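You operate a simulated robot arm through the tools that you are given. There is no shell and no other tool. Be economical: measure what you need, move in short steps, check, and stop when the job is done.

Carry out the task below with a simulated two-armed robot. There is one attempt and no reset: what you move stays moved.

JOB
Pick up the bearing carton from the top of the blue table with one hand, pass it to the other hand and put it on the upper middle shelf of the teal rack. Set down upright: bearing carton.

Only the result counts: the job must be done as asked and must still hold three seconds after the hand-in. Knocking over, shifting, dropping, spilling or breaking anything else fails it.

ROBOT AND FRAMES
Two 7-joint arms with two-finger grippers on one trunk, on a base that drives. Base frame: it is fixed to the floor where the robot stands at the start and does not move with it; the origin is under the middle of the robot, x ahead of it, y to its left, z up. Units: mm, degrees, N and s.
The left shoulder is at the start at [149, 216, 1011], the right one opposite. With the tool pointing down near the work surface each hand reaches from about 420 to 900 mm from the robot's upright axis, wherever it stands, measured 20 degrees to its own side. Places, roughly: upper middle shelf of the teal rack [-2200, -4000, 1000]. Payload 3.18 kg a hand.
The TCP of each hand is the grasp point between the finger pads, 30 mm short of the fingertips. In the tool frame z runs along the fingers and y along their closing line. The gripper opens to 144 mm. The gripper's body begins 103 mm behind the TCP.
Orientation is told as [roll, pitch, yaw] about the base's x, y, z axes, in that order, counted from this pose: with the fingers straight down and closing along the base's y, the tool's x points along the base's -x, its y along +y and its z along -z.

CONTROLS
- The arms move only by the tool arm_command. It takes "left_commands", "right_commands" or both (then of equal length, played together; a hand with none holds still); each is a list of rows, each a list of 7 numbers: the shift along the tool's x, y, z in units of 400 mm (1.0 is 400 mm), then the turn, a rotation vector about the tool's x, y, z in units of 120 degrees (1.0 is 120 degrees), then the gripper command, from -1 (fully open) to 1 (shut), values between in proportion. In form: [[dx, dy, dz, rx, ry, rz, grip], ...]. A call has 1 to 10 rows; each row is the pose to reach, as a shift and turn from the pose commanded when the call began, along the tool's axes at that moment. A call with a number of a shift or a turn outside -1 to 1 is refused whole. A row lasts 0.2 s, in which the tool goes at most 50 mm and 8.6 degrees; a call with a longer step from one row to the next is refused whole, and so is a gripper value outside its range. Where a pose cannot be reached the arm comes as near as it can. A force on the tool above 40 N (or 10 N above the force at the start of the call, whichever is more), or a blocked arm, ends the call early, and 0.2 s more pass. The fingers move at their own pace and stop on an object; they squeeze with about 21 N. The grip force told is the motor's: it shows also when the fingers shut on nothing. Time passes only in rows, and 0.2 s behind the last, so rows that repeat a pose let the fingers close. The reply holds the time, the measured pose of the TCP, the force on the tool along the base axes, the opening and the grip force, in the units named above and with some noise, with the torque about the TCP (base axes, N m) and any sound that the robot's microphone picked up.
- Cameras (640 x 400 px; columns grow to the right, rows downward): "scene" is now at [284.1, -27.8, 1190.8]; the picture's right is [-0.32, -0.95, 0.00], its down [-0.52, 0.17, -0.84] and it looks along [0.79, -0.27, -0.55] (base axes); focal length 238 px, centre (320, 200). "left" rides on the left gripper at [76, -16, -143] in its tool frame; the picture's right is [0.21, 0.98, 0.00], its down [-0.84, 0.18, -0.51] and it looks along [-0.50, 0.11, 0.86] (tool axes); focal length 218 px, centre (320, 200). "right" rides on the right gripper at [76, 16, -143] in its tool frame; the picture's right is [-0.21, 0.98, 0.00], its down [-0.84, -0.18, -0.51] and it looks along [-0.50, -0.11, 0.86] (tool axes); focal length 218 px, centre (320, 200). There is no depth. A picture from a camera that has moved, and an enlarged one, comes with that camera's place and axes in the base frame and with its lens.
- capture(camera): a new picture of that camera. No time passes.
- slide_trunk(by): slides the trunk up (or, below 0, down) by that many mm; the arms and the scene camera ride with it, the base frame stays. It gives what a move gives, with no picture.
- drive_base(legs): drives the robot by 1 to 6 legs, each [ahead, left, turn to the left] in mm, mm and degrees, along the robot's own axes; the way and the turn of a leg run together, so that a leg with both is an arc; at most 1500 mm and 180 degrees a leg. The arms and the cameras ride along, it lands a little off, and it stops where it bumps. It gives what a move gives.
- turn_head(pan, tilt): turns the head with the scene camera to pan (to the left, within 80 degrees either way) and tilt (down, from -29 to 69), counted from straight ahead of the robot. It gives what a move gives.
- enlarge(camera, box): a new picture of the part [left, top, right, bottom] of that camera's present view, enlarged. No time passes.
- hand_in(): hands the job in; it is judged then, once.

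Work in short steps. Places have to be worked out from the pictures, the camera data and where the tool is seen: move nearer, look again, correct. Check each grasp and each placing, and mend what went wrong. You have 120 turns and 88 pictures in all, those below and enlarged ones among them. Open the grippers and draw the arms clear of the work before you hand the job in, unless the task says otherwise; then end with one line.

The tools are called after "Request:" by a JSON object that holds its "method" and its "body". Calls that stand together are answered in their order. arm_command: Moves the arms, as the interface text tells. Its arguments: {"type":"object","properties":{"left_commands":{"type":"array"},"right_commands":{"type":"array"}},"required":[]} The other tools are called the same way: slide_trunk (by) slides the trunk up or down; drive_base (legs) drives the base; turn_head (pan, tilt) turns the head that bears the scene camera; capture (camera) takes a picture; enlarge (camera, box) takes an enlarged picture of a part of a camera's view; hand_in () hands the job in.

At the start:

```text
t: 0.0
left_tcp_pos: [483.8, 106.5, 965.9]
left_tcp_rot: [-0.1, -0.1, 0.1]
left_wrist_force: [-0.2, 0.0, -0.4]
left_ft_torque: [-0.01, -0.02, 0.0]
left_opening: 143.9
left_grip_force: 0.1
right_tcp_pos: [397.2, -294.4, 1016.1]
right_tcp_rot: [0.0, 0.0, 0.0]
right_wrist_force: [-0.7, 0.3, -0.5]
right_ft_torque: [-0.01, -0.04, 0.0]
right_opening: 143.9
right_grip_force: 0.0
trunk travel left (down, up): [-100.0, 269.0]
robot x, y, heading: [0.3, 3.1, 0.1]
head pan, tilt: [-18.6, 33.3]
```

scene: 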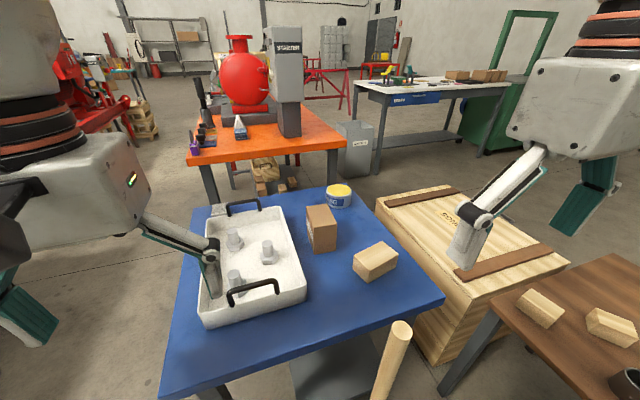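
right: 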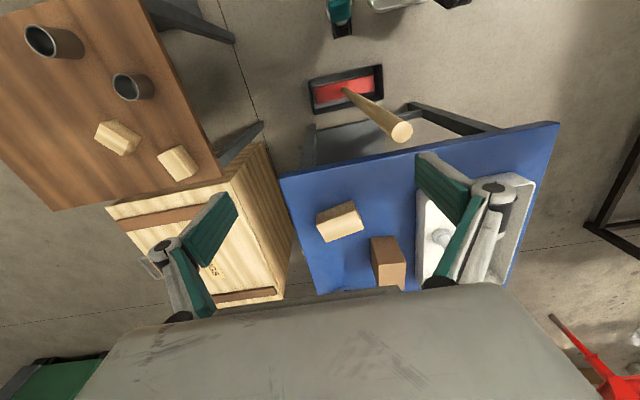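
left: 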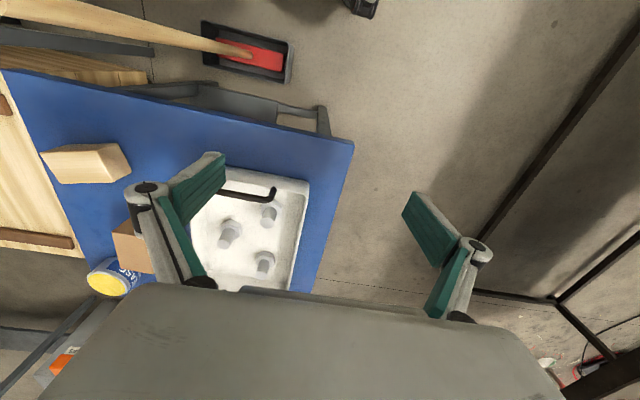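

The brown box at about (321,228) in the scene view looks like the bearing carton. I enlarge that area to confirm.

Request:
{"method": "enlarge", "body": {"camera": "scene", "box": [240, 160, 440, 285]}}

Request:
{"method": "enlarge", "body": {"camera": "right", "box": [270, 150, 550, 325]}}

```text
3.20 times, centred on (340, 222) of scene
camera zoom: at [284.1, -27.8, 1190.8], right [-0.32, -0.95, 0.0], down [-0.52, 0.17, -0.84], along [0.79, -0.27, -0.55], focal length 762 px, centre (256, 128)
```

zoom: 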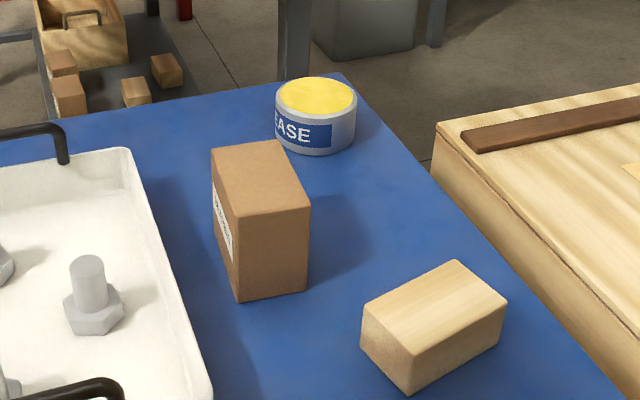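

```text
2.29 times, centred on (410, 238) of right
camera zoom: at [320.7, -278.5, 1158.5], right [0.21, 0.98, 0.0], down [0.84, -0.18, 0.51], along [0.5, -0.11, -0.86], focal length 499 px, centre (114, 114)
```

zoom: 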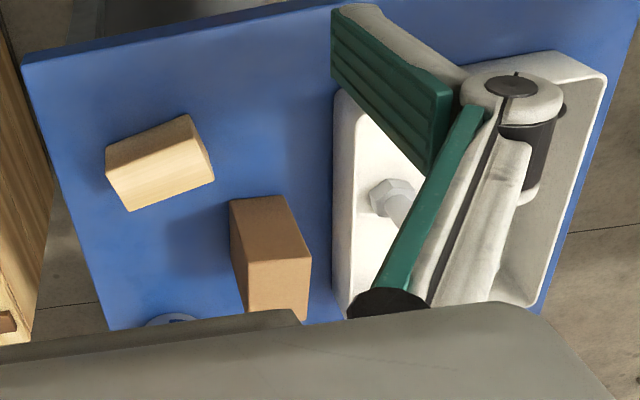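

Triangulating from both views puts the carton at about x 733–835, y −235…−168, top z ≈792, turned about −4°. I move the right hand above it with a partial opening and then look.

Request:
{"method": "arm_command", "body": {"right_commands": [[-0.097, 0.023, 0.029, 0, 0, 0.003, -0.39], [-0.194, 0.046, 0.058, 0, 0, 0.007, -0.39], [-0.291, 0.069, 0.087, 0, 0, 0.01, -0.39], [-0.388, 0.092, 0.116, 0, 0, 0.013, -0.39], [-0.485, 0.115, 0.145, 0, 0, 0.017, -0.39], [-0.582, 0.138, 0.174, 0, 0, 0.02, -0.39], [-0.679, 0.161, 0.203, 0, 0, 0.023, -0.39], [-0.776, 0.184, 0.232, 0, 0, 0.026, -0.39], [-0.873, 0.207, 0.261, 0, 0, 0.03, -0.39], [-0.97, 0.23, 0.29, 0, 0, 0.033, -0.39]]}}

Request:
{"method": "capture", "body": {"camera": "right"}}

Request:
{"method": "capture", "body": {"camera": "scene"}}

```text
t: 2.2
left_tcp_pos: [483.7, 106.1, 965.5]
left_tcp_rot: [-0.1, 0.1, 0.2]
left_wrist_force: [0.5, 0.2, 0.1]
left_ft_torque: [0.03, 0.02, -0.04]
left_opening: 144.0
left_grip_force: 0.1
right_tcp_pos: [717.4, -249.4, 896.4]
right_tcp_rot: [0.1, -0.1, -3.9]
right_wrist_force: [-0.6, -0.4, 0.1]
right_ft_torque: [0.02, 0.0, -0.02]
right_opening: 100.1
right_grip_force: 0.0
right hand out of reach, approached as far as the arm can: row 8, 9, 10
trunk travel left (down, up): [-100.0, 269.0]
robot x, y, heading: [-0.9, -0.3, 0.3]
head pan, tilt: [-18.6, 33.3]
```

```text
82 pictures are left
camera right: at [640.8, -229.3, 1037.9], right [0.27, 0.96, 0.0], down [0.83, -0.24, 0.51], along [0.49, -0.14, -0.86], focal length 218 px, centre (320, 200)
```

right: 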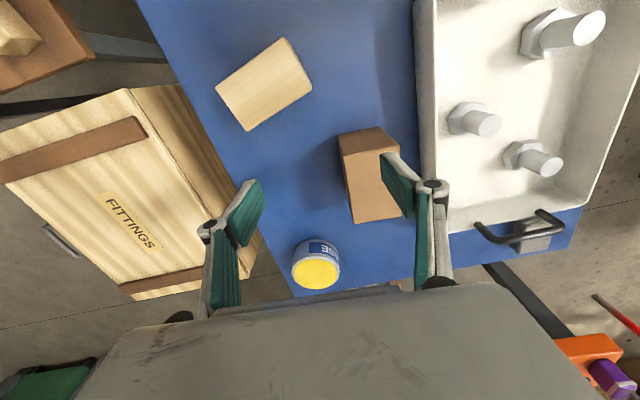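

```text
81 pictures are left
camera scene: at [284.6, -27.8, 1190.6], right [-0.32, -0.95, 0.0], down [-0.52, 0.17, -0.84], along [0.79, -0.27, -0.55], focal length 238 px, centre (320, 200)
```

scene: 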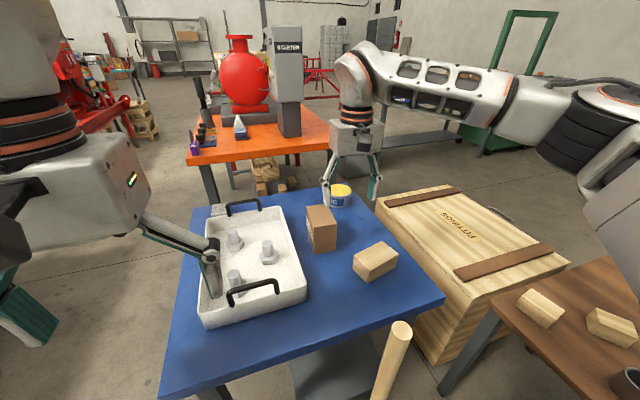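

My estimate of the carton agrees with this view. At this height the arm runs out of reach, so I raise the trunk to bring the shoulder level with the wrist.

Request:
{"method": "slide_trunk", "body": {"by": 120}}

```text
t: 3.7
left_tcp_pos: [485.9, 107.7, 1084.4]
left_tcp_rot: [0.0, 0.2, 0.1]
left_wrist_force: [0.7, 0.0, 0.1]
left_ft_torque: [0.01, 0.01, 0.02]
left_opening: 144.1
left_grip_force: 0.0
right_tcp_pos: [648.3, -251.3, 1236.0]
right_tcp_rot: [1.8, -21.3, -4.3]
right_wrist_force: [0.4, -0.3, -0.8]
right_ft_torque: [-0.04, 0.0, 0.0]
right_opening: 100.0
right_grip_force: 0.1
trunk travel left (down, up): [-220.0, 149.0]
robot x, y, heading: [-3.2, 1.1, 0.1]
head pan, tilt: [-18.6, 33.3]
```

The right hand moved oddly during the trunk slide. I send a zero command to see what pose it now counts from.

Request:
{"method": "arm_command", "body": {"right_commands": [[0, 0, 0, 0, 0, 0, -0.39], [0, 0, 0, 0, 0, 0, -0.39]]}}

Request:
{"method": "capture", "body": {"camera": "scene"}}

```text
t: 4.3
left_tcp_pos: [481.9, 107.6, 1084.7]
left_tcp_rot: [0.0, -0.1, 0.0]
left_wrist_force: [-0.5, -0.4, 0.0]
left_ft_torque: [0.01, 0.02, 0.03]
left_opening: 144.3
left_grip_force: 0.1
right_tcp_pos: [646.5, -250.0, 1237.7]
right_tcp_rot: [1.7, -21.5, -4.3]
right_wrist_force: [0.1, -0.1, -0.3]
right_ft_torque: [0.01, 0.0, -0.01]
right_opening: 100.4
right_grip_force: 0.1
trunk travel left (down, up): [-220.0, 149.0]
robot x, y, heading: [-1.3, 0.6, 0.2]
head pan, tilt: [-18.6, 33.3]
```

```text
80 pictures are left
camera scene: at [165.8, -27.8, 1328.0], right [-0.32, -0.95, 0.0], down [-0.52, 0.17, -0.84], along [0.79, -0.27, -0.55], focal length 238 px, centre (320, 200)
```

scene: 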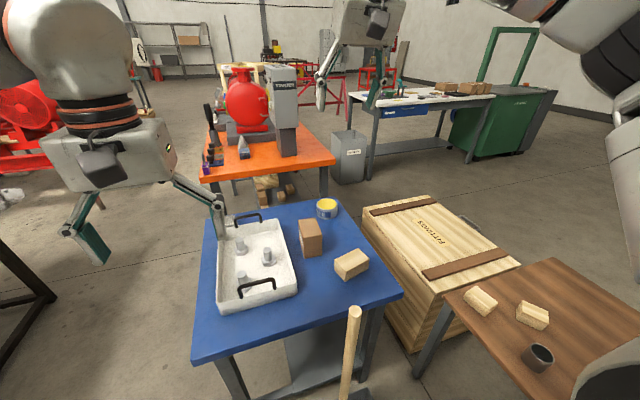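

The camera pose shows that raising the trunk also carries the shoulders back, and lowering it carries them forward. I lower it past the starting height; the right hand is high and clear.

Request:
{"method": "slide_trunk", "body": {"by": -180}}

Request:
{"method": "capture", "body": {"camera": "scene"}}

```text
t: 6.3
left_tcp_pos: [482.9, 106.1, 907.2]
left_tcp_rot: [-0.1, -0.2, 0.1]
left_wrist_force: [-0.7, 0.2, 0.6]
left_ft_torque: [0.01, -0.02, 0.03]
left_opening: 143.8
left_grip_force: 0.1
right_tcp_pos: [646.5, -250.1, 1058.4]
right_tcp_rot: [1.8, -21.5, -4.2]
right_wrist_force: [-1.0, -0.1, -0.3]
right_ft_torque: [0.01, -0.04, 0.01]
right_opening: 99.9
right_grip_force: 0.1
trunk travel left (down, up): [-40.0, 329.0]
robot x, y, heading: [-2.5, -0.8, -0.1]
head pan, tilt: [-18.6, 33.3]
```

```text
79 pictures are left
camera scene: at [344.1, -27.7, 1112.0], right [-0.32, -0.95, 0.0], down [-0.52, 0.17, -0.84], along [0.79, -0.27, -0.55], focal length 238 px, centre (320, 200)
```

scene: 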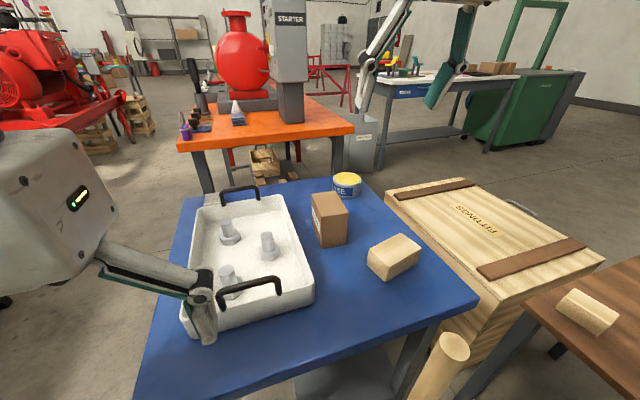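

Shoulders are now about 60 mm further forward and lower. I bring the right hand back to vertical just short of the carton, at about z 880.

Request:
{"method": "arm_command", "body": {"right_commands": [[-0.006, 0.018, 0.082, 0.0025, 0.03, 0, -0.39], [-0.012, 0.036, 0.164, 0.005, 0.06, 0, -0.39], [-0.018, 0.054, 0.246, 0.0075, 0.09, 0, -0.39], [-0.024, 0.072, 0.328, 0.01, 0.12, 0, -0.39], [-0.03, 0.09, 0.41, 0.0125, 0.15, 0, -0.39], [-0.035, 0.108, 0.492, 0.015, 0.179, 0, -0.39]]}}

```text
t: 7.7
left_tcp_pos: [484.7, 106.5, 905.8]
left_tcp_rot: [0.0, 0.1, 0.1]
left_wrist_force: [-0.2, 0.3, -0.2]
left_ft_torque: [0.05, 0.01, 0.0]
left_opening: 143.8
left_grip_force: 0.1
right_tcp_pos: [720.7, -228.6, 875.1]
right_tcp_rot: [0.0, 0.2, -4.1]
right_wrist_force: [0.2, 0.1, 0.5]
right_ft_torque: [0.02, 0.01, -0.04]
right_opening: 99.9
right_grip_force: 0.1
right hand out of reach, approached as far as the arm can: row 5, 6
trunk travel left (down, up): [-40.0, 329.0]
robot x, y, heading: [0.0, 2.4, 0.1]
head pan, tilt: [-18.6, 33.3]
```

The reach is still short. I also found a hazard: a stick stands upright near (409,−183) with its top at about z 878. Turning the base left would bring the right shoulder forward, so I first look at the right arm's clearance over the stick.

Request:
{"method": "turn_head", "body": {"pan": -50, "tilt": 40}}

Request:
{"method": "capture", "body": {"camera": "scene"}}

Request:
{"method": "capture", "body": {"camera": "left"}}

```text
t: 8.7
left_tcp_pos: [483.6, 106.5, 906.3]
left_tcp_rot: [-0.1, 0.0, 0.1]
left_wrist_force: [0.6, 0.1, -0.3]
left_ft_torque: [-0.01, 0.04, -0.02]
left_opening: 144.2
left_grip_force: 0.0
right_tcp_pos: [719.6, -228.8, 876.2]
right_tcp_rot: [-0.1, 0.0, -4.1]
right_wrist_force: [-0.5, 0.8, 0.2]
right_ft_torque: [-0.05, -0.01, -0.02]
right_opening: 100.2
right_grip_force: 0.1
trunk travel left (down, up): [-40.0, 329.0]
robot x, y, heading: [5.6, 3.4, -0.0]
head pan, tilt: [-50.0, 40.0]
```

```text
78 pictures are left
camera scene: at [315.6, -64.6, 1101.0], right [-0.77, -0.64, 0.0], down [-0.41, 0.49, -0.77], along [0.49, -0.59, -0.64], focal length 238 px, centre (320, 200)
```

scene: 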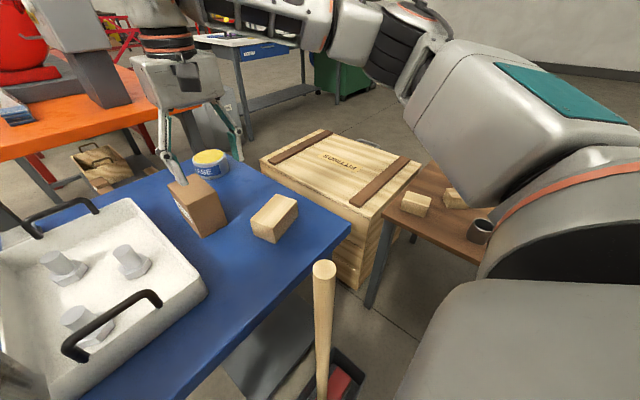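

```text
77 pictures are left
camera left: at [408.3, 89.8, 1048.4], right [-0.21, 0.98, 0.0], down [0.84, 0.18, 0.51], along [0.5, 0.11, -0.86], focal length 218 px, centre (320, 200)
```

left: 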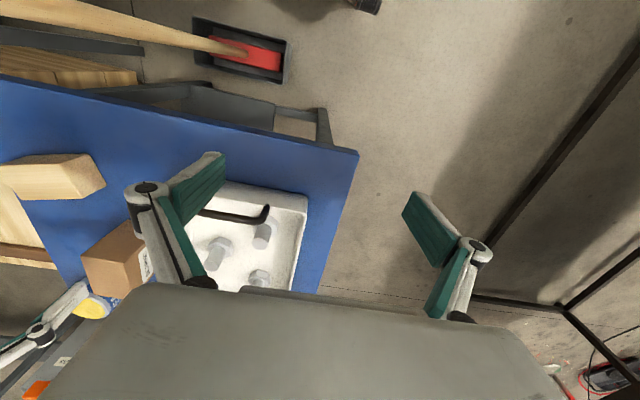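

I'm not turning the torso near the stick. Instead I pitch the tool about 20° forward, since the fingers straddle the y faces and tilt doesn't affect the grip, and move above the carton.

Request:
{"method": "arm_command", "body": {"right_commands": [[-0.029, 0.019, 0.01, 0, -0.042, 0, -0.39], [-0.058, 0.038, 0.02, 0, -0.084, 0, -0.39], [-0.087, 0.057, 0.03, 0, -0.126, 0, -0.39], [-0.115, 0.076, 0.04, 0, -0.167, 0, -0.39]]}}

Request:
{"method": "capture", "body": {"camera": "right"}}

```text
t: 9.7
left_tcp_pos: [484.2, 107.7, 906.0]
left_tcp_rot: [-0.1, 0.1, 0.1]
left_wrist_force: [-0.2, -0.2, 0.5]
left_ft_torque: [-0.01, 0.02, 0.02]
left_opening: 144.0
left_grip_force: 0.0
right_tcp_pos: [767.8, -200.7, 858.2]
right_tcp_rot: [-0.3, -20.0, -4.0]
right_wrist_force: [-0.1, 0.7, 0.2]
right_ft_torque: [0.02, 0.04, 0.03]
right_opening: 99.9
right_grip_force: 0.0
trunk travel left (down, up): [-40.0, 329.0]
robot x, y, heading: [-4.4, 0.8, 0.0]
head pan, tilt: [-50.0, 40.0]
```

```text
76 pictures are left
camera right: at [648.1, -177.3, 966.7], right [0.26, 0.96, 0.07], down [0.6, -0.22, 0.77], along [0.75, -0.16, -0.64], focal length 218 px, centre (320, 200)
```

right: 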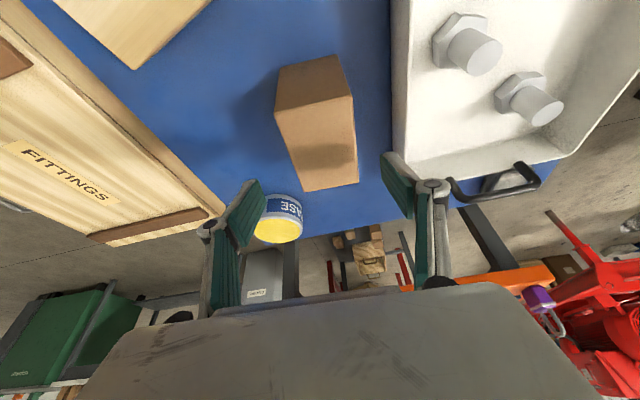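

The view confirms the carton centre at y ≈ −197 near x 770. I descend about 88 mm straight down with the fingers straddling it.

Request:
{"method": "arm_command", "body": {"right_commands": [[0.015, 0.002, 0.053, 0, 0, 0, -0.39], [0.03, 0.005, 0.106, 0, 0, 0, -0.39], [0.045, 0.007, 0.159, 0, 0, 0, -0.39], [0.059, 0.009, 0.2125, 0, 0, 0, -0.39]]}}

Request:
{"method": "capture", "body": {"camera": "right"}}

Request:
{"method": "capture", "body": {"camera": "scene"}}

```text
t: 10.7
left_tcp_pos: [484.2, 106.8, 906.4]
left_tcp_rot: [-0.1, 0.1, 0.1]
left_wrist_force: [0.7, -0.4, -0.6]
left_ft_torque: [0.01, 0.01, 0.01]
left_opening: 143.9
left_grip_force: 0.0
right_tcp_pos: [774.0, -197.7, 769.5]
right_tcp_rot: [-0.3, -19.9, -3.9]
right_wrist_force: [-0.2, -0.2, 0.3]
right_ft_torque: [0.01, 0.0, 0.0]
right_opening: 100.0
right_grip_force: 0.1
trunk travel left (down, up): [-40.0, 329.0]
robot x, y, heading: [-3.0, -1.7, 0.1]
head pan, tilt: [-50.0, 40.0]
```

```text
75 pictures are left
camera right: at [654.8, -174.6, 878.5], right [0.26, 0.96, 0.07], down [0.61, -0.22, 0.77], along [0.75, -0.16, -0.64], focal length 218 px, centre (320, 200)
```

right: 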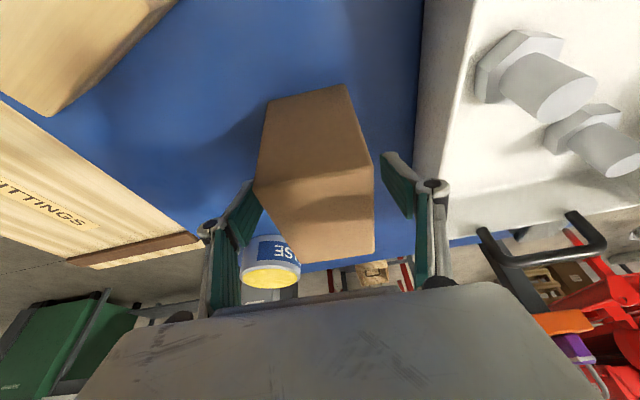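

```text
74 pictures are left
camera scene: at [316.0, -64.7, 1100.7], right [-0.77, -0.64, 0.0], down [-0.41, 0.49, -0.77], along [0.49, -0.59, -0.64], focal length 238 px, centre (320, 200)
```

scene: 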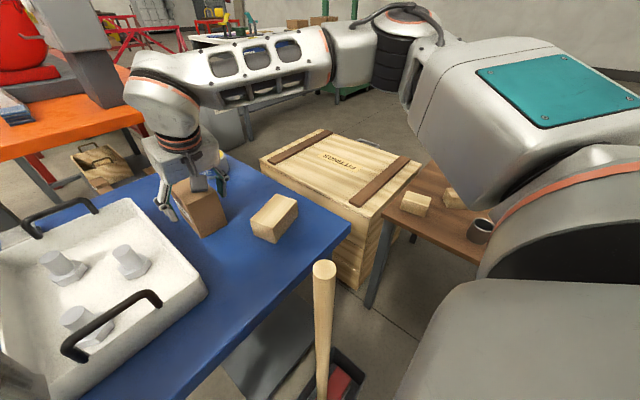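

The carton sits centred between the fingers. I close the gripper.

Request:
{"method": "arm_command", "body": {"right_commands": [[0, 0, 0, 0, 0, 0, -0.1], [0, 0, 0, 0, 0, 0, 0.3], [0, 0, 0, 0, 0, 0, 1], [0, 0, 0, 0, 0, 0, 1], [0, 0, 0, 0, 0, 0, 1]]}}

```text
t: 11.9
left_tcp_pos: [482.8, 106.1, 907.1]
left_tcp_rot: [-0.1, 0.0, 0.1]
left_wrist_force: [-0.6, 0.5, 0.1]
left_ft_torque: [0.0, -0.01, 0.01]
left_opening: 144.1
left_grip_force: 0.0
right_tcp_pos: [773.9, -198.5, 772.0]
right_tcp_rot: [-0.2, -20.1, -3.9]
right_wrist_force: [1.0, 2.6, 1.6]
right_ft_torque: [0.17, -0.18, 0.03]
right_opening: 64.7
right_grip_force: 21.3
trunk travel left (down, up): [-40.0, 329.0]
robot x, y, heading: [0.9, 0.9, -0.0]
head pan, tilt: [-50.0, 40.0]
```

The fingers hold at 64.7 mm. I lift 60 mm and check.

Request:
{"method": "arm_command", "body": {"right_commands": [[-0.017, 0, -0.047, 0, 0, 0, 1], [-0.034, 0, -0.094, 0, 0, 0, 1], [-0.0513, 0, -0.141, 0, 0, 0, 1], [-0.0513, 0, -0.141, 0, 0, 0, 1]]}}

Request:
{"method": "capture", "body": {"camera": "scene"}}

Request:
{"method": "capture", "body": {"camera": "right"}}

```text
t: 12.9
left_tcp_pos: [484.6, 106.5, 905.4]
left_tcp_rot: [0.0, 0.1, 0.0]
left_wrist_force: [0.5, 0.6, -0.2]
left_ft_torque: [-0.02, -0.04, -0.01]
left_opening: 143.9
left_grip_force: 0.1
right_tcp_pos: [775.4, -198.5, 831.3]
right_tcp_rot: [-0.2, -19.9, -3.9]
right_wrist_force: [0.0, 0.3, -4.6]
right_ft_torque: [0.0, 0.04, -0.02]
right_opening: 64.7
right_grip_force: 21.1
trunk travel left (down, up): [-40.0, 329.0]
robot x, y, heading: [2.8, 2.2, -0.4]
head pan, tilt: [-50.0, 40.0]
```

```text
73 pictures are left
camera scene: at [316.1, -64.7, 1100.7], right [-0.77, -0.64, 0.0], down [-0.41, 0.49, -0.77], along [0.49, -0.59, -0.64], focal length 238 px, centre (320, 200)
```

scene: 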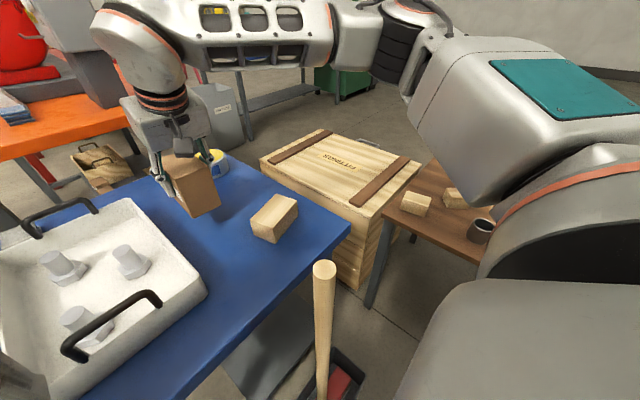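

```text
72 pictures are left
camera right: at [655.3, -174.3, 939.1], right [0.26, 0.96, 0.07], down [0.61, -0.22, 0.76], along [0.75, -0.16, -0.64], focal length 218 px, centre (320, 200)
```

right: 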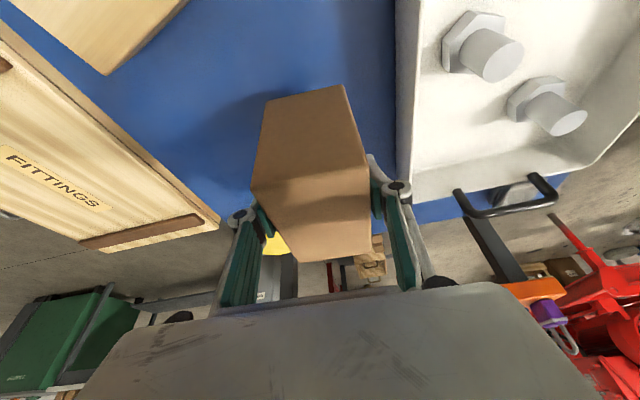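

The carton is held securely and weighs about 0.5 kg. For the handover I bring it to about (680,−80,930). The left hand rises and turns toward pointing right and slightly down, so it can take the carton by its other pair of faces.

Request:
{"method": "arm_command", "body": {"right_commands": [[-0.028, 0, -0.078, 0, 0, 0, 1], [-0.057, 0, -0.155, 0, 0, 0, 1], [-0.085, 0, -0.2326, 0, 0, 0, 1], [-0.037, 0.056, -0.25, 0, 0, 0, 1], [0.012, 0.111, -0.268, 0, 0, 0, 1], [0.06, 0.167, -0.285, 0, 0, 0, 1], [0.109, 0.222, -0.303, 0, 0, 0, 1], [0.157, 0.278, -0.3206, 0, 0, 0, 1], [0.157, 0.278, -0.3206, 0, 0, 0, 1], [0.157, 0.278, -0.3206, 0, 0, 0, 1]], "left_commands": [[-0.019, 0.011, -0.036, 0.026, -0.026, 0.045, -1], [-0.038, 0.022, -0.072, 0.052, -0.052, 0.09, -1], [-0.057, 0.033, -0.108, 0.078, -0.078, 0.135, -1], [-0.076, 0.044, -0.144, 0.104, -0.104, 0.18, -1], [-0.095, 0.055, -0.18, 0.13, -0.13, 0.225, -1], [-0.114, 0.066, -0.216, 0.156, -0.156, 0.27, -1], [-0.133, 0.077, -0.252, 0.182, -0.182, 0.315, -1], [-0.152, 0.088, -0.288, 0.208, -0.208, 0.36, -1], [-0.171, 0.099, -0.324, 0.234, -0.234, 0.405, -1], [-0.19, 0.11, -0.36, 0.26, -0.26, 0.45, -1]]}}

Request:
{"method": "turn_head", "body": {"pan": 0, "tilt": 30}}

Request:
{"method": "capture", "body": {"camera": "scene"}}

```text
t: 15.1
left_tcp_pos: [547.1, 151.4, 1030.4]
left_tcp_rot: [-20.5, -33.8, -32.7]
left_wrist_force: [0.5, -0.2, 0.3]
left_ft_torque: [-0.01, 0.02, -0.04]
left_opening: 144.0
left_grip_force: 0.2
left hand out of reach, approached as far as the arm can: row 8, 9, 10
right_tcp_pos: [664.9, -152.4, 903.0]
right_tcp_rot: [-0.3, -19.9, -4.0]
right_wrist_force: [-0.1, 0.1, -4.5]
right_ft_torque: [-0.01, 0.03, -0.02]
right_opening: 64.5
right_grip_force: 21.1
right hand out of reach, approached as far as the arm can: row 2, 3, 4, 5, 6, 7, 8, 9, 10
trunk travel left (down, up): [-40.0, 329.0]
robot x, y, heading: [0.5, -0.1, 0.3]
head pan, tilt: [-50.0, 40.0]
```

```text
t: 16.2
left_tcp_pos: [545.3, 152.1, 1030.5]
left_tcp_rot: [-20.3, -33.8, -32.8]
left_wrist_force: [0.2, -0.2, 0.1]
left_ft_torque: [0.03, 0.04, -0.01]
left_opening: 144.3
left_grip_force: 0.0
right_tcp_pos: [665.1, -152.7, 904.9]
right_tcp_rot: [-0.2, -19.8, -4.1]
right_wrist_force: [0.0, -0.1, -3.9]
right_ft_torque: [-0.03, 0.02, 0.01]
right_opening: 64.7
right_grip_force: 21.0
trunk travel left (down, up): [-40.0, 329.0]
robot x, y, heading: [0.1, 3.1, -0.1]
head pan, tilt: [0.0, 30.0]
```

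```text
71 pictures are left
camera scene: at [351.7, 0.4, 1116.2], right [0.0, -1.0, 0.0], down [-0.5, 0.0, -0.87], along [0.87, 0.0, -0.5], focal length 238 px, centre (320, 200)
```

scene: 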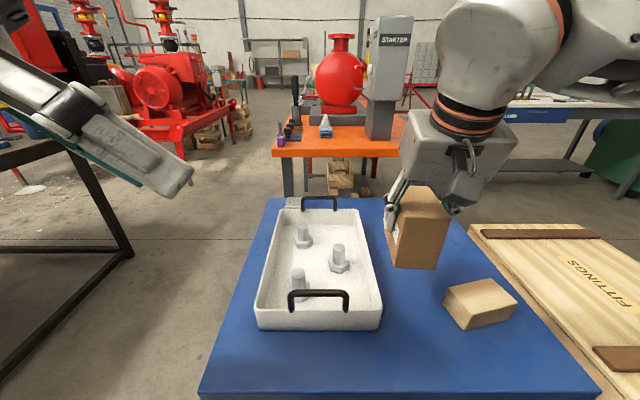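

The low trunk limits how high the hands can reach. I draw the carton back toward the robot and slightly up, staying above the stick top, before raising the trunk.

Request:
{"method": "arm_command", "body": {"right_commands": [[0.044, -0.002, -0.038, 0, 0, 0, 1], [0.088, -0.004, -0.076, 0, 0, 0, 1], [0.131, -0.006, -0.114, 0, 0, 0, 1], [0.131, -0.006, -0.114, 0, 0, 0, 1]]}}

```text
t: 17.2
left_tcp_pos: [546.0, 152.6, 1030.1]
left_tcp_rot: [-20.4, -33.9, -32.7]
left_wrist_force: [1.1, -0.1, -0.6]
left_ft_torque: [-0.03, 0.01, 0.01]
left_opening: 144.1
left_grip_force: 0.0
right_tcp_pos: [600.7, -150.3, 929.5]
right_tcp_rot: [-0.2, -19.8, -4.1]
right_wrist_force: [0.6, -0.1, -4.5]
right_ft_torque: [-0.03, 0.04, 0.02]
right_opening: 64.6
right_grip_force: 21.1
trunk travel left (down, up): [-40.0, 329.0]
robot x, y, heading: [-0.7, 1.6, -0.1]
head pan, tilt: [0.0, 30.0]
```

That pose was reached exactly. Now I raise the trunk 100 mm to get the shoulders up.

Request:
{"method": "slide_trunk", "body": {"by": 100}}

Request:
{"method": "capture", "body": {"camera": "scene"}}

```text
t: 18.6
left_tcp_pos: [437.7, 152.7, 1257.0]
left_tcp_rot: [-4.1, -49.5, -43.6]
left_wrist_force: [0.5, -1.2, -0.1]
left_ft_torque: [0.01, 0.04, -0.03]
left_opening: 144.0
left_grip_force: 0.2
right_tcp_pos: [591.9, -151.4, 1055.3]
right_tcp_rot: [0.2, -22.6, -4.3]
right_wrist_force: [0.7, 1.0, -4.7]
right_ft_torque: [0.0, 0.07, 0.02]
right_opening: 64.6
right_grip_force: 21.1
trunk travel left (down, up): [-140.0, 229.0]
robot x, y, heading: [2.8, 1.8, 0.0]
head pan, tilt: [0.0, 30.0]
```

```text
70 pictures are left
camera scene: at [247.8, 0.3, 1244.6], right [0.0, -1.0, 0.0], down [-0.5, 0.0, -0.87], along [0.87, 0.0, -0.5], focal length 238 px, centre (320, 200)
```

scene: 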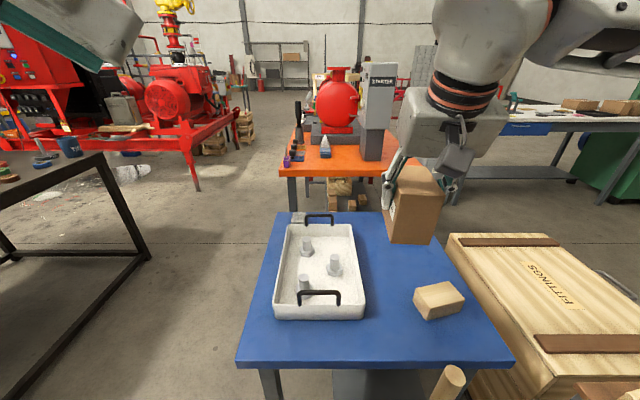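

I now lower both hands. The right hand brings the carton to (580,−80,965), and the left goes to a stand-off on its left side, pointing toward it at 30° below horizontal.

Request:
{"method": "arm_command", "body": {"right_commands": [[0.025, 0.035, 0.038, 0, 0.004, 0, 1], [0.05, 0.07, 0.076, 0, 0.009, 0, 1], [0.076, 0.105, 0.115, 0, 0.013, 0, 1], [0.101, 0.14, 0.153, 0, 0.018, 0, 1], [0.126, 0.175, 0.191, 0, 0.022, 0, 1], [0.126, 0.175, 0.191, 0, 0.022, 0, 1], [0.126, 0.175, 0.191, 0, 0.022, 0, 1], [0.126, 0.175, 0.191, 0, 0.022, 0, 1]], "left_commands": [[0.022, 0.02, 0.094, 0.039, -0.009, 0.031, -1], [0.045, 0.04, 0.188, 0.078, -0.018, 0.061, -1], [0.067, 0.06, 0.282, 0.116, -0.027, 0.092, -1], [0.09, 0.08, 0.376, 0.155, -0.037, 0.122, -1], [0.112, 0.1, 0.469, 0.194, -0.046, 0.153, -1], [0.134, 0.12, 0.563, 0.233, -0.055, 0.183, -1], [0.157, 0.14, 0.657, 0.271, -0.064, 0.214, -1], [0.179, 0.1605, 0.751, 0.31, -0.073, 0.2445, -1]]}}

Request:
{"method": "capture", "body": {"camera": "scene"}}

Request:
{"method": "capture", "body": {"camera": "left"}}

```text
t: 20.4
left_tcp_pos: [525.3, 46.3, 1063.9]
left_tcp_rot: [8.5, -57.2, -74.2]
left_wrist_force: [-0.1, 0.0, -0.5]
left_ft_torque: [-0.03, -0.02, -0.02]
left_opening: 144.0
left_grip_force: 0.0
left hand out of reach, approached as far as the arm can: row 1, 2, 3, 4, 5, 6, 7, 8
right_tcp_pos: [578.6, -138.6, 966.2]
right_tcp_rot: [0.3, -20.3, -4.4]
right_wrist_force: [0.3, -0.1, -5.1]
right_ft_torque: [0.0, 0.05, -0.02]
right_opening: 64.9
right_grip_force: 20.7
right hand out of reach, approached as far as the arm can: row 1, 2, 3, 4, 5, 6, 7, 8
trunk travel left (down, up): [-140.0, 229.0]
robot x, y, heading: [1.2, -1.4, -0.0]
head pan, tilt: [0.0, 30.0]
```

```text
69 pictures are left
camera scene: at [246.3, 0.8, 1245.2], right [0.0, -1.0, 0.0], down [-0.5, 0.0, -0.87], along [0.87, 0.0, -0.5], focal length 238 px, centre (320, 200)
```

scene: 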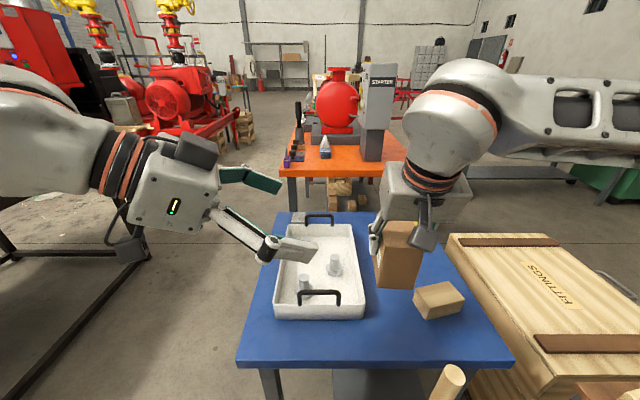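

```text
68 pictures are left
camera left: at [447.0, 187.8, 1073.7], right [0.87, 0.49, -0.1], down [0.1, 0.02, 0.99], along [0.49, -0.87, -0.04], focal length 218 px, centre (320, 200)
```

left: 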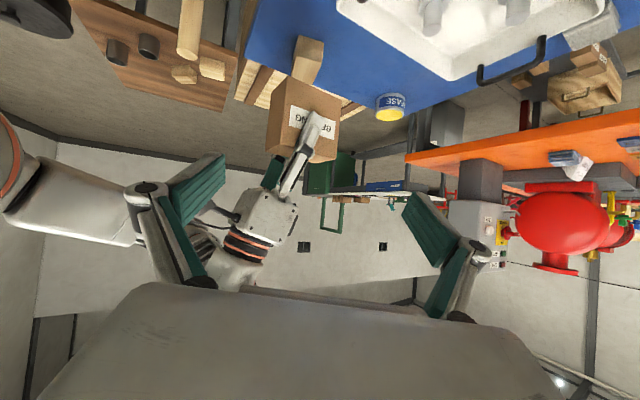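

The right arm can't go further left than y ≈ −139, which is acceptable. The carton centre is now near (590,−141,936). I move the left hand to a 110 mm stand-off with corrected orientation.

Request:
{"method": "arm_command", "body": {"left_commands": [[0.0055, 0.012, 0.07, 0.042, -0.006, 0.017, -1], [0.011, 0.023, 0.141, 0.084, -0.012, 0.034, -1], [0.0165, 0.035, 0.211, 0.127, -0.018, 0.051, -1], [0.022, 0.046, 0.282, 0.169, -0.024, 0.067, -1], [0.0275, 0.058, 0.352, 0.211, -0.0295, 0.0843, -1], [0.0275, 0.058, 0.352, 0.211, -0.0295, 0.0843, -1]]}}

Request:
{"method": "capture", "body": {"camera": "scene"}}

Request:
{"method": "capture", "body": {"camera": "left"}}

```text
t: 21.8
left_tcp_pos: [520.0, 26.1, 1044.7]
left_tcp_rot: [3.2, -63.9, -74.2]
left_wrist_force: [0.2, 0.3, 0.5]
left_ft_torque: [-0.01, 0.02, 0.01]
left_opening: 144.0
left_grip_force: 0.0
left hand out of reach, approached as far as the arm can: row 1, 2, 3, 4, 5, 6
right_tcp_pos: [576.9, -137.9, 963.5]
right_tcp_rot: [0.3, -20.3, -4.3]
right_wrist_force: [0.6, 0.2, -4.2]
right_ft_torque: [0.0, 0.01, 0.02]
right_opening: 64.8
right_grip_force: 21.4
trunk travel left (down, up): [-140.0, 229.0]
robot x, y, heading: [2.6, 0.3, 0.1]
head pan, tilt: [0.0, 30.0]
```

```text
67 pictures are left
camera scene: at [246.6, 0.2, 1245.0], right [0.0, -1.0, 0.0], down [-0.5, 0.0, -0.87], along [0.87, 0.0, -0.5], focal length 238 px, centre (320, 200)
```

scene: 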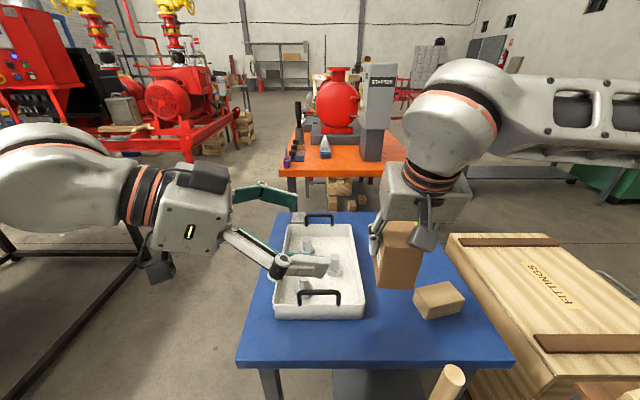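

```text
66 pictures are left
camera left: at [453.2, 173.2, 1036.1], right [0.9, 0.4, -0.16], down [0.12, 0.13, 0.98], along [0.42, -0.91, 0.07], focal length 218 px, centre (320, 200)
```

left: 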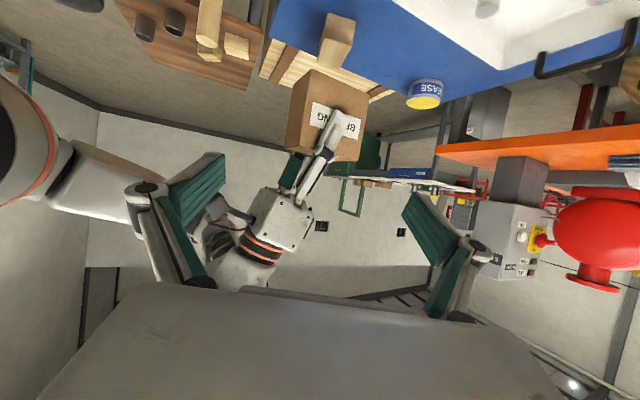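

The left wrist stops at about −74° yaw. I instead turn the carton +35° about the vertical with the right hand, so its left face points toward the left hand.

Request:
{"method": "arm_command", "body": {"right_commands": [[0, 0, 0, -0.0202, 0, -0.0547, 1], [0, 0, 0, -0.0405, 0, -0.1094, 1], [0, 0, 0, -0.0607, 0, -0.1642, 1], [0, 0, 0, -0.081, 0, -0.2189, 1], [0, 0, 0, -0.1012, 0, -0.2736, 1], [0, 0, 0, -0.1012, 0, -0.2736, 1]]}}

Request:
{"method": "capture", "body": {"camera": "scene"}}

```text
t: 23.2
left_tcp_pos: [519.3, 25.5, 1043.8]
left_tcp_rot: [3.2, -63.9, -74.2]
left_wrist_force: [-0.8, -0.2, 1.0]
left_ft_torque: [0.02, 0.02, -0.02]
left_opening: 144.0
left_grip_force: 0.0
right_tcp_pos: [576.8, -138.8, 965.9]
right_tcp_rot: [0.1, -20.4, 30.8]
right_wrist_force: [0.0, -0.1, -3.0]
right_ft_torque: [0.0, 0.03, -0.03]
right_opening: 64.9
right_grip_force: 20.7
trunk travel left (down, up): [-140.0, 229.0]
robot x, y, heading: [-2.2, 1.9, 0.4]
head pan, tilt: [0.0, 30.0]
```

```text
65 pictures are left
camera scene: at [246.3, 0.5, 1245.2], right [0.0, -1.0, 0.0], down [-0.5, 0.0, -0.87], along [0.87, 0.0, -0.5], focal length 238 px, centre (320, 200)
```

scene: 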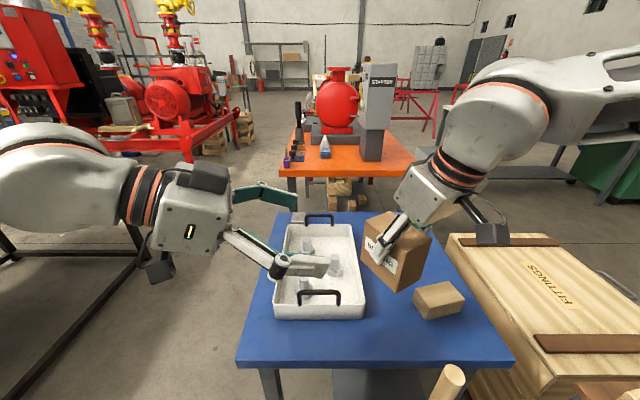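

The carton is turned well, with its centre estimated at (587,−134,936) and yaw about +31°. I move the left hand to a 120 mm stand-off square to the face (yaw −59°, pitch −60°).

Request:
{"method": "arm_command", "body": {"left_commands": [[0.013, -0.007, 0.056, -0.021, 0.0085, -0.0147, -1], [0.026, -0.013, 0.112, -0.043, 0.017, -0.0294, -1], [0.038, -0.02, 0.167, -0.064, 0.0254, -0.0441, -1], [0.051, -0.0265, 0.223, -0.0855, 0.0339, -0.0588, -1], [0.051, -0.0265, 0.223, -0.0855, 0.0339, -0.0588, -1]]}}

Request:
{"method": "capture", "body": {"camera": "scene"}}

Request:
{"method": "capture", "body": {"camera": "left"}}

```text
t: 24.4
left_tcp_pos: [533.3, -46.5, 985.6]
left_tcp_rot: [0.0, -60.0, -58.9]
left_wrist_force: [-0.6, 0.3, 0.3]
left_ft_torque: [0.02, 0.0, -0.02]
left_opening: 143.8
left_grip_force: 0.0
right_tcp_pos: [575.9, -138.7, 966.9]
right_tcp_rot: [0.2, -20.5, 30.8]
right_wrist_force: [-0.2, 0.0, -4.7]
right_ft_torque: [-0.04, 0.02, 0.01]
right_opening: 64.8
right_grip_force: 20.9
trunk travel left (down, up): [-140.0, 229.0]
robot x, y, heading: [-0.1, 0.4, 0.0]
head pan, tilt: [0.0, 30.0]
```

```text
64 pictures are left
camera scene: at [245.7, 0.7, 1245.4], right [0.0, -1.0, 0.0], down [-0.5, 0.0, -0.87], along [0.87, 0.0, -0.5], focal length 238 px, centre (320, 200)
```

scene: 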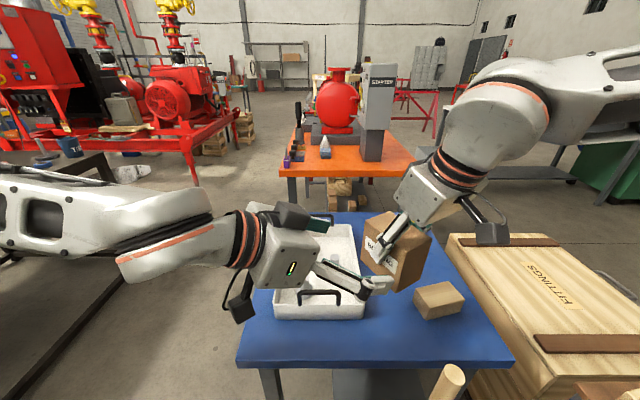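

```text
63 pictures are left
camera left: at [437.0, 83.3, 990.1], right [0.78, 0.59, -0.18], down [0.14, 0.11, 0.98], along [0.6, -0.8, 0.0], focal length 218 px, centre (320, 200)
```

left: 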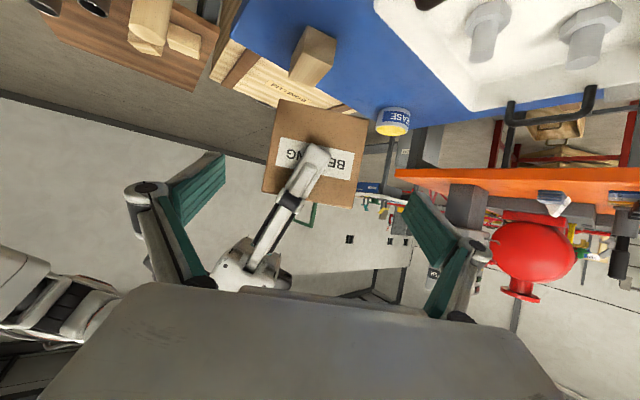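

The left hand is exactly at the stand-off, and the picture suggests the carton is about 6 mm to one side of my estimate. I advance about 118 mm along the fingers with that correction.

Request:
{"method": "arm_command", "body": {"left_commands": [[-0.001, -0.0125, 0.06, 0, 0, 0, -1], [-0.002, -0.0125, 0.12, 0, 0, 0, -1], [-0.003, -0.0125, 0.18, 0, 0, 0, -1], [-0.003, -0.0125, 0.24, 0, 0, 0, -1], [-0.004, -0.0125, 0.294, 0, 0, 0, -1]]}}

Request:
{"method": "capture", "body": {"camera": "scene"}}

Request:
{"method": "capture", "body": {"camera": "left"}}

```text
t: 25.6
left_tcp_pos: [581.7, -136.7, 927.5]
left_tcp_rot: [0.0, -60.0, -59.1]
left_wrist_force: [-1.4, -0.5, 1.0]
left_ft_torque: [-0.02, 0.02, 0.02]
left_opening: 143.7
left_grip_force: 0.1
right_tcp_pos: [577.1, -139.6, 964.6]
right_tcp_rot: [0.1, -20.3, 30.7]
right_wrist_force: [0.3, 0.1, -4.4]
right_ft_torque: [-0.05, 0.03, 0.02]
right_opening: 64.6
right_grip_force: 21.4
trunk travel left (down, up): [-140.0, 229.0]
robot x, y, heading: [-4.2, 0.6, -0.2]
head pan, tilt: [0.0, 30.0]
```

```text
62 pictures are left
camera scene: at [246.5, 0.1, 1245.1], right [0.0, -1.0, 0.0], down [-0.5, 0.0, -0.87], along [0.87, 0.0, -0.5], focal length 238 px, centre (320, 200)
```

scene: 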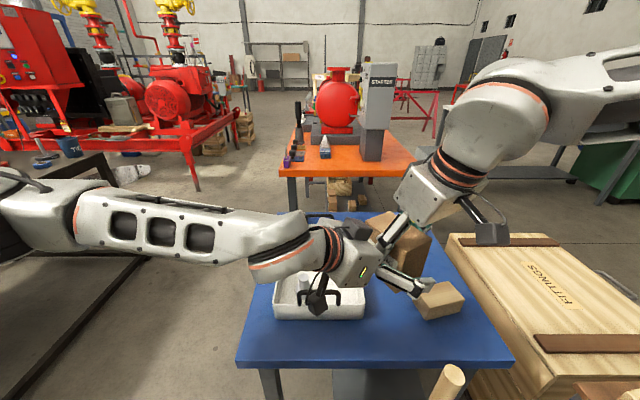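

```text
61 pictures are left
camera left: at [486.2, -7.0, 932.5], right [0.78, 0.59, -0.18], down [0.14, 0.11, 0.98], along [0.6, -0.8, 0.0], focal length 218 px, centre (320, 200)
```

left: 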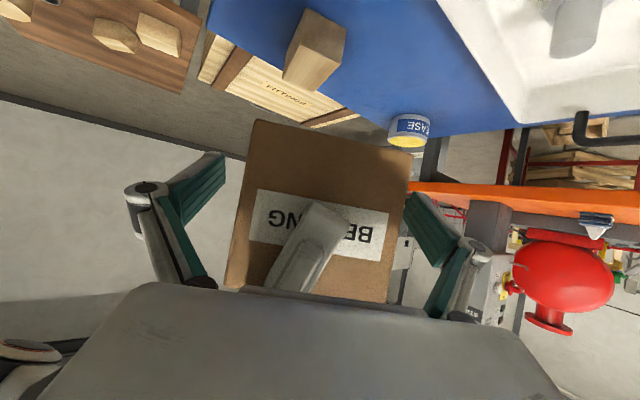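

The carton is well centred between the left fingers with no contact. I close the left gripper while the right keeps holding.

Request:
{"method": "arm_command", "body": {"left_commands": [[0, 0, 0, 0, 0, 0, -0.7], [0, 0, 0, 0, 0, 0, -0.4], [0, 0, 0, 0, 0, 0, 0], [0, 0, 0, 0, 0, 0, 1], [0, 0, 0, 0, 0, 0, 1], [0, 0, 0, 0, 0, 0, 1]]}}

```text
t: 27.0
left_tcp_pos: [582.5, -135.3, 928.0]
left_tcp_rot: [0.1, -60.0, -58.9]
left_wrist_force: [3.4, 4.2, 0.0]
left_ft_torque: [0.14, -0.24, 0.12]
left_opening: 99.8
left_grip_force: 20.5
right_tcp_pos: [577.0, -139.3, 966.3]
right_tcp_rot: [0.2, -20.4, 30.7]
right_wrist_force: [-3.6, -3.8, -4.3]
right_ft_torque: [-0.32, 0.38, -0.14]
right_opening: 64.7
right_grip_force: 21.0
trunk travel left (down, up): [-140.0, 229.0]
robot x, y, heading: [-3.7, 1.3, -0.1]
head pan, tilt: [0.0, 30.0]
```

The left has the carton at 99.8 mm and 20.5 N. I open the right gripper slightly.

Request:
{"method": "arm_command", "body": {"right_commands": [[0, 0, 0, 0, 0, 0, -0.15], [0, 0, 0, 0, 0, 0, -0.15], [0, 0, 0, 0, 0, 0, -0.15]]}}

Request:
{"method": "capture", "body": {"camera": "left"}}

```text
t: 27.8
left_tcp_pos: [583.4, -137.0, 928.6]
left_tcp_rot: [0.0, -60.0, -59.0]
left_wrist_force: [0.3, -0.1, -0.2]
left_ft_torque: [-0.06, -0.01, 0.01]
left_opening: 99.8
left_grip_force: 21.2
right_tcp_pos: [575.6, -137.1, 966.3]
right_tcp_rot: [0.1, -20.5, 30.8]
right_wrist_force: [0.4, -0.3, -0.5]
right_ft_torque: [0.0, 0.01, -0.02]
right_opening: 82.9
right_grip_force: 0.1
trunk travel left (down, up): [-140.0, 229.0]
robot x, y, heading: [-0.9, 1.7, 0.1]
head pan, tilt: [0.0, 30.0]
```

```text
60 pictures are left
camera left: at [485.7, -6.6, 932.7], right [0.78, 0.59, -0.18], down [0.14, 0.11, 0.98], along [0.6, -0.8, 0.0], focal length 218 px, centre (320, 200)
```

left: 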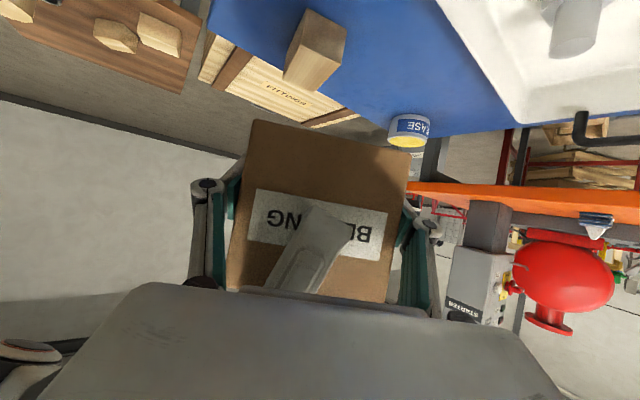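

The right is open to 83 mm. I withdraw it straight back along its fingers.

Request:
{"method": "arm_command", "body": {"right_commands": [[0, 0, -0.05, 0, 0, 0, -0.15], [0, 0, -0.1, 0, 0, 0, -0.15], [0, 0, -0.17, 0, 0, 0, -0.15], [0, 0, -0.25, 0, 0, 0, -0.15], [0, 0, -0.33, 0, 0, 0, -0.15]]}}

Request:
{"method": "capture", "body": {"camera": "scene"}}

```text
t: 29.0
left_tcp_pos: [582.2, -136.6, 927.9]
left_tcp_rot: [0.0, -59.9, -59.0]
left_wrist_force: [-0.3, 0.3, 0.0]
left_ft_torque: [-0.01, 0.03, 0.01]
left_opening: 99.7
left_grip_force: 20.7
right_tcp_pos: [537.0, -163.8, 1090.3]
right_tcp_rot: [0.3, -20.3, 30.7]
right_wrist_force: [0.8, -0.3, -0.2]
right_ft_torque: [0.04, 0.03, 0.01]
right_opening: 82.7
right_grip_force: 0.1
trunk travel left (down, up): [-140.0, 229.0]
robot x, y, heading: [-0.6, -1.6, 0.2]
head pan, tilt: [0.0, 30.0]
```

```text
59 pictures are left
camera scene: at [246.7, -0.6, 1245.0], right [0.0, -1.0, 0.0], down [-0.5, 0.0, -0.87], along [0.87, 0.0, -0.5], focal length 238 px, centre (320, 200)
```

scene: 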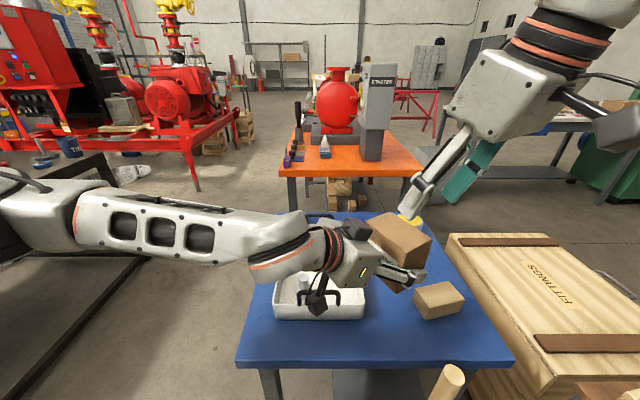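

The left hand alone holds the carton. I bring it up and in front of the left shoulder, turning the hand to point forward, and move the right hand back to its own side.

Request:
{"method": "arm_command", "body": {"left_commands": [[0.0044, 0.0237, -0.0777, -0.0426, 0, -0.0246, 1], [0.0088, 0.0474, -0.1553, -0.0852, 0, -0.0492, 1], [0.0132, 0.0711, -0.233, -0.1277, 0, -0.0737, 1], [0.0176, 0.0948, -0.3106, -0.1703, 0, -0.0983, 1], [0.022, 0.1185, -0.3883, -0.2129, 0, -0.1229, 1], [0.0264, 0.1422, -0.4659, -0.2555, 0, -0.1475, 1], [0.0308, 0.1659, -0.5436, -0.2981, 0, -0.1721, 1], [0.0352, 0.1896, -0.6212, -0.3406, 0, -0.1966, 1], [0.0396, 0.2133, -0.6989, -0.3832, 0, -0.2212, 1], [0.044, 0.237, -0.7765, -0.4258, 0, -0.2458, 1]]}}

Request:
{"method": "capture", "body": {"camera": "scene"}}

Request:
{"method": "capture", "body": {"camera": "left"}}

```text
t: 31.2
left_tcp_pos: [526.4, 145.2, 1073.7]
left_tcp_rot: [0.1, -59.9, 0.2]
left_wrist_force: [-0.3, -0.3, -4.6]
left_ft_torque: [0.03, 0.04, -0.03]
left_opening: 99.9
left_grip_force: 21.1
left hand out of reach, approached as far as the arm can: row 8, 9, 10
right_tcp_pos: [536.6, -162.5, 1090.4]
right_tcp_rot: [0.2, -20.5, 30.8]
right_wrist_force: [0.9, 0.5, -0.1]
right_ft_torque: [0.01, 0.0, 0.0]
right_opening: 82.8
right_grip_force: 0.0
trunk travel left (down, up): [-140.0, 229.0]
robot x, y, heading: [2.7, -2.7, -0.0]
head pan, tilt: [0.0, 30.0]
```

```text
58 pictures are left
camera scene: at [245.4, 0.8, 1245.5], right [0.0, -1.0, 0.0], down [-0.5, 0.0, -0.87], along [0.87, 0.0, -0.5], focal length 238 px, centre (320, 200)
```

scene: 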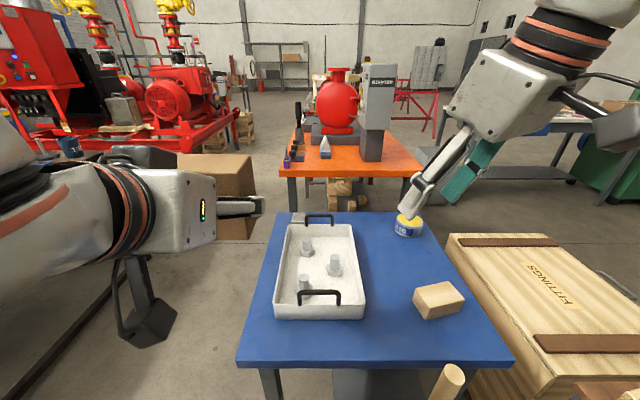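

```text
57 pictures are left
camera left: at [365.8, 127.4, 1078.6], right [-0.11, 0.98, -0.18], down [-0.02, 0.18, 0.98], along [0.99, 0.11, 0.0], focal length 218 px, centre (320, 200)
```

left: 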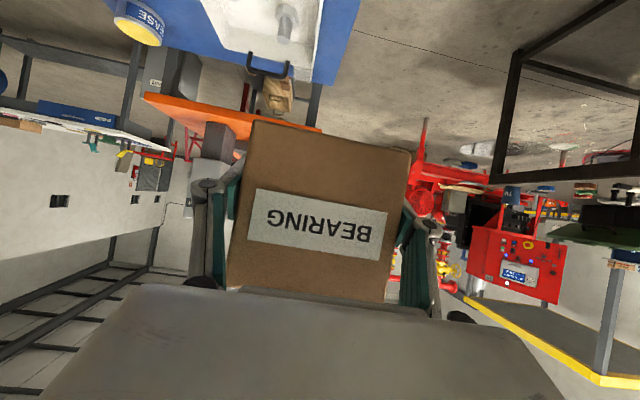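

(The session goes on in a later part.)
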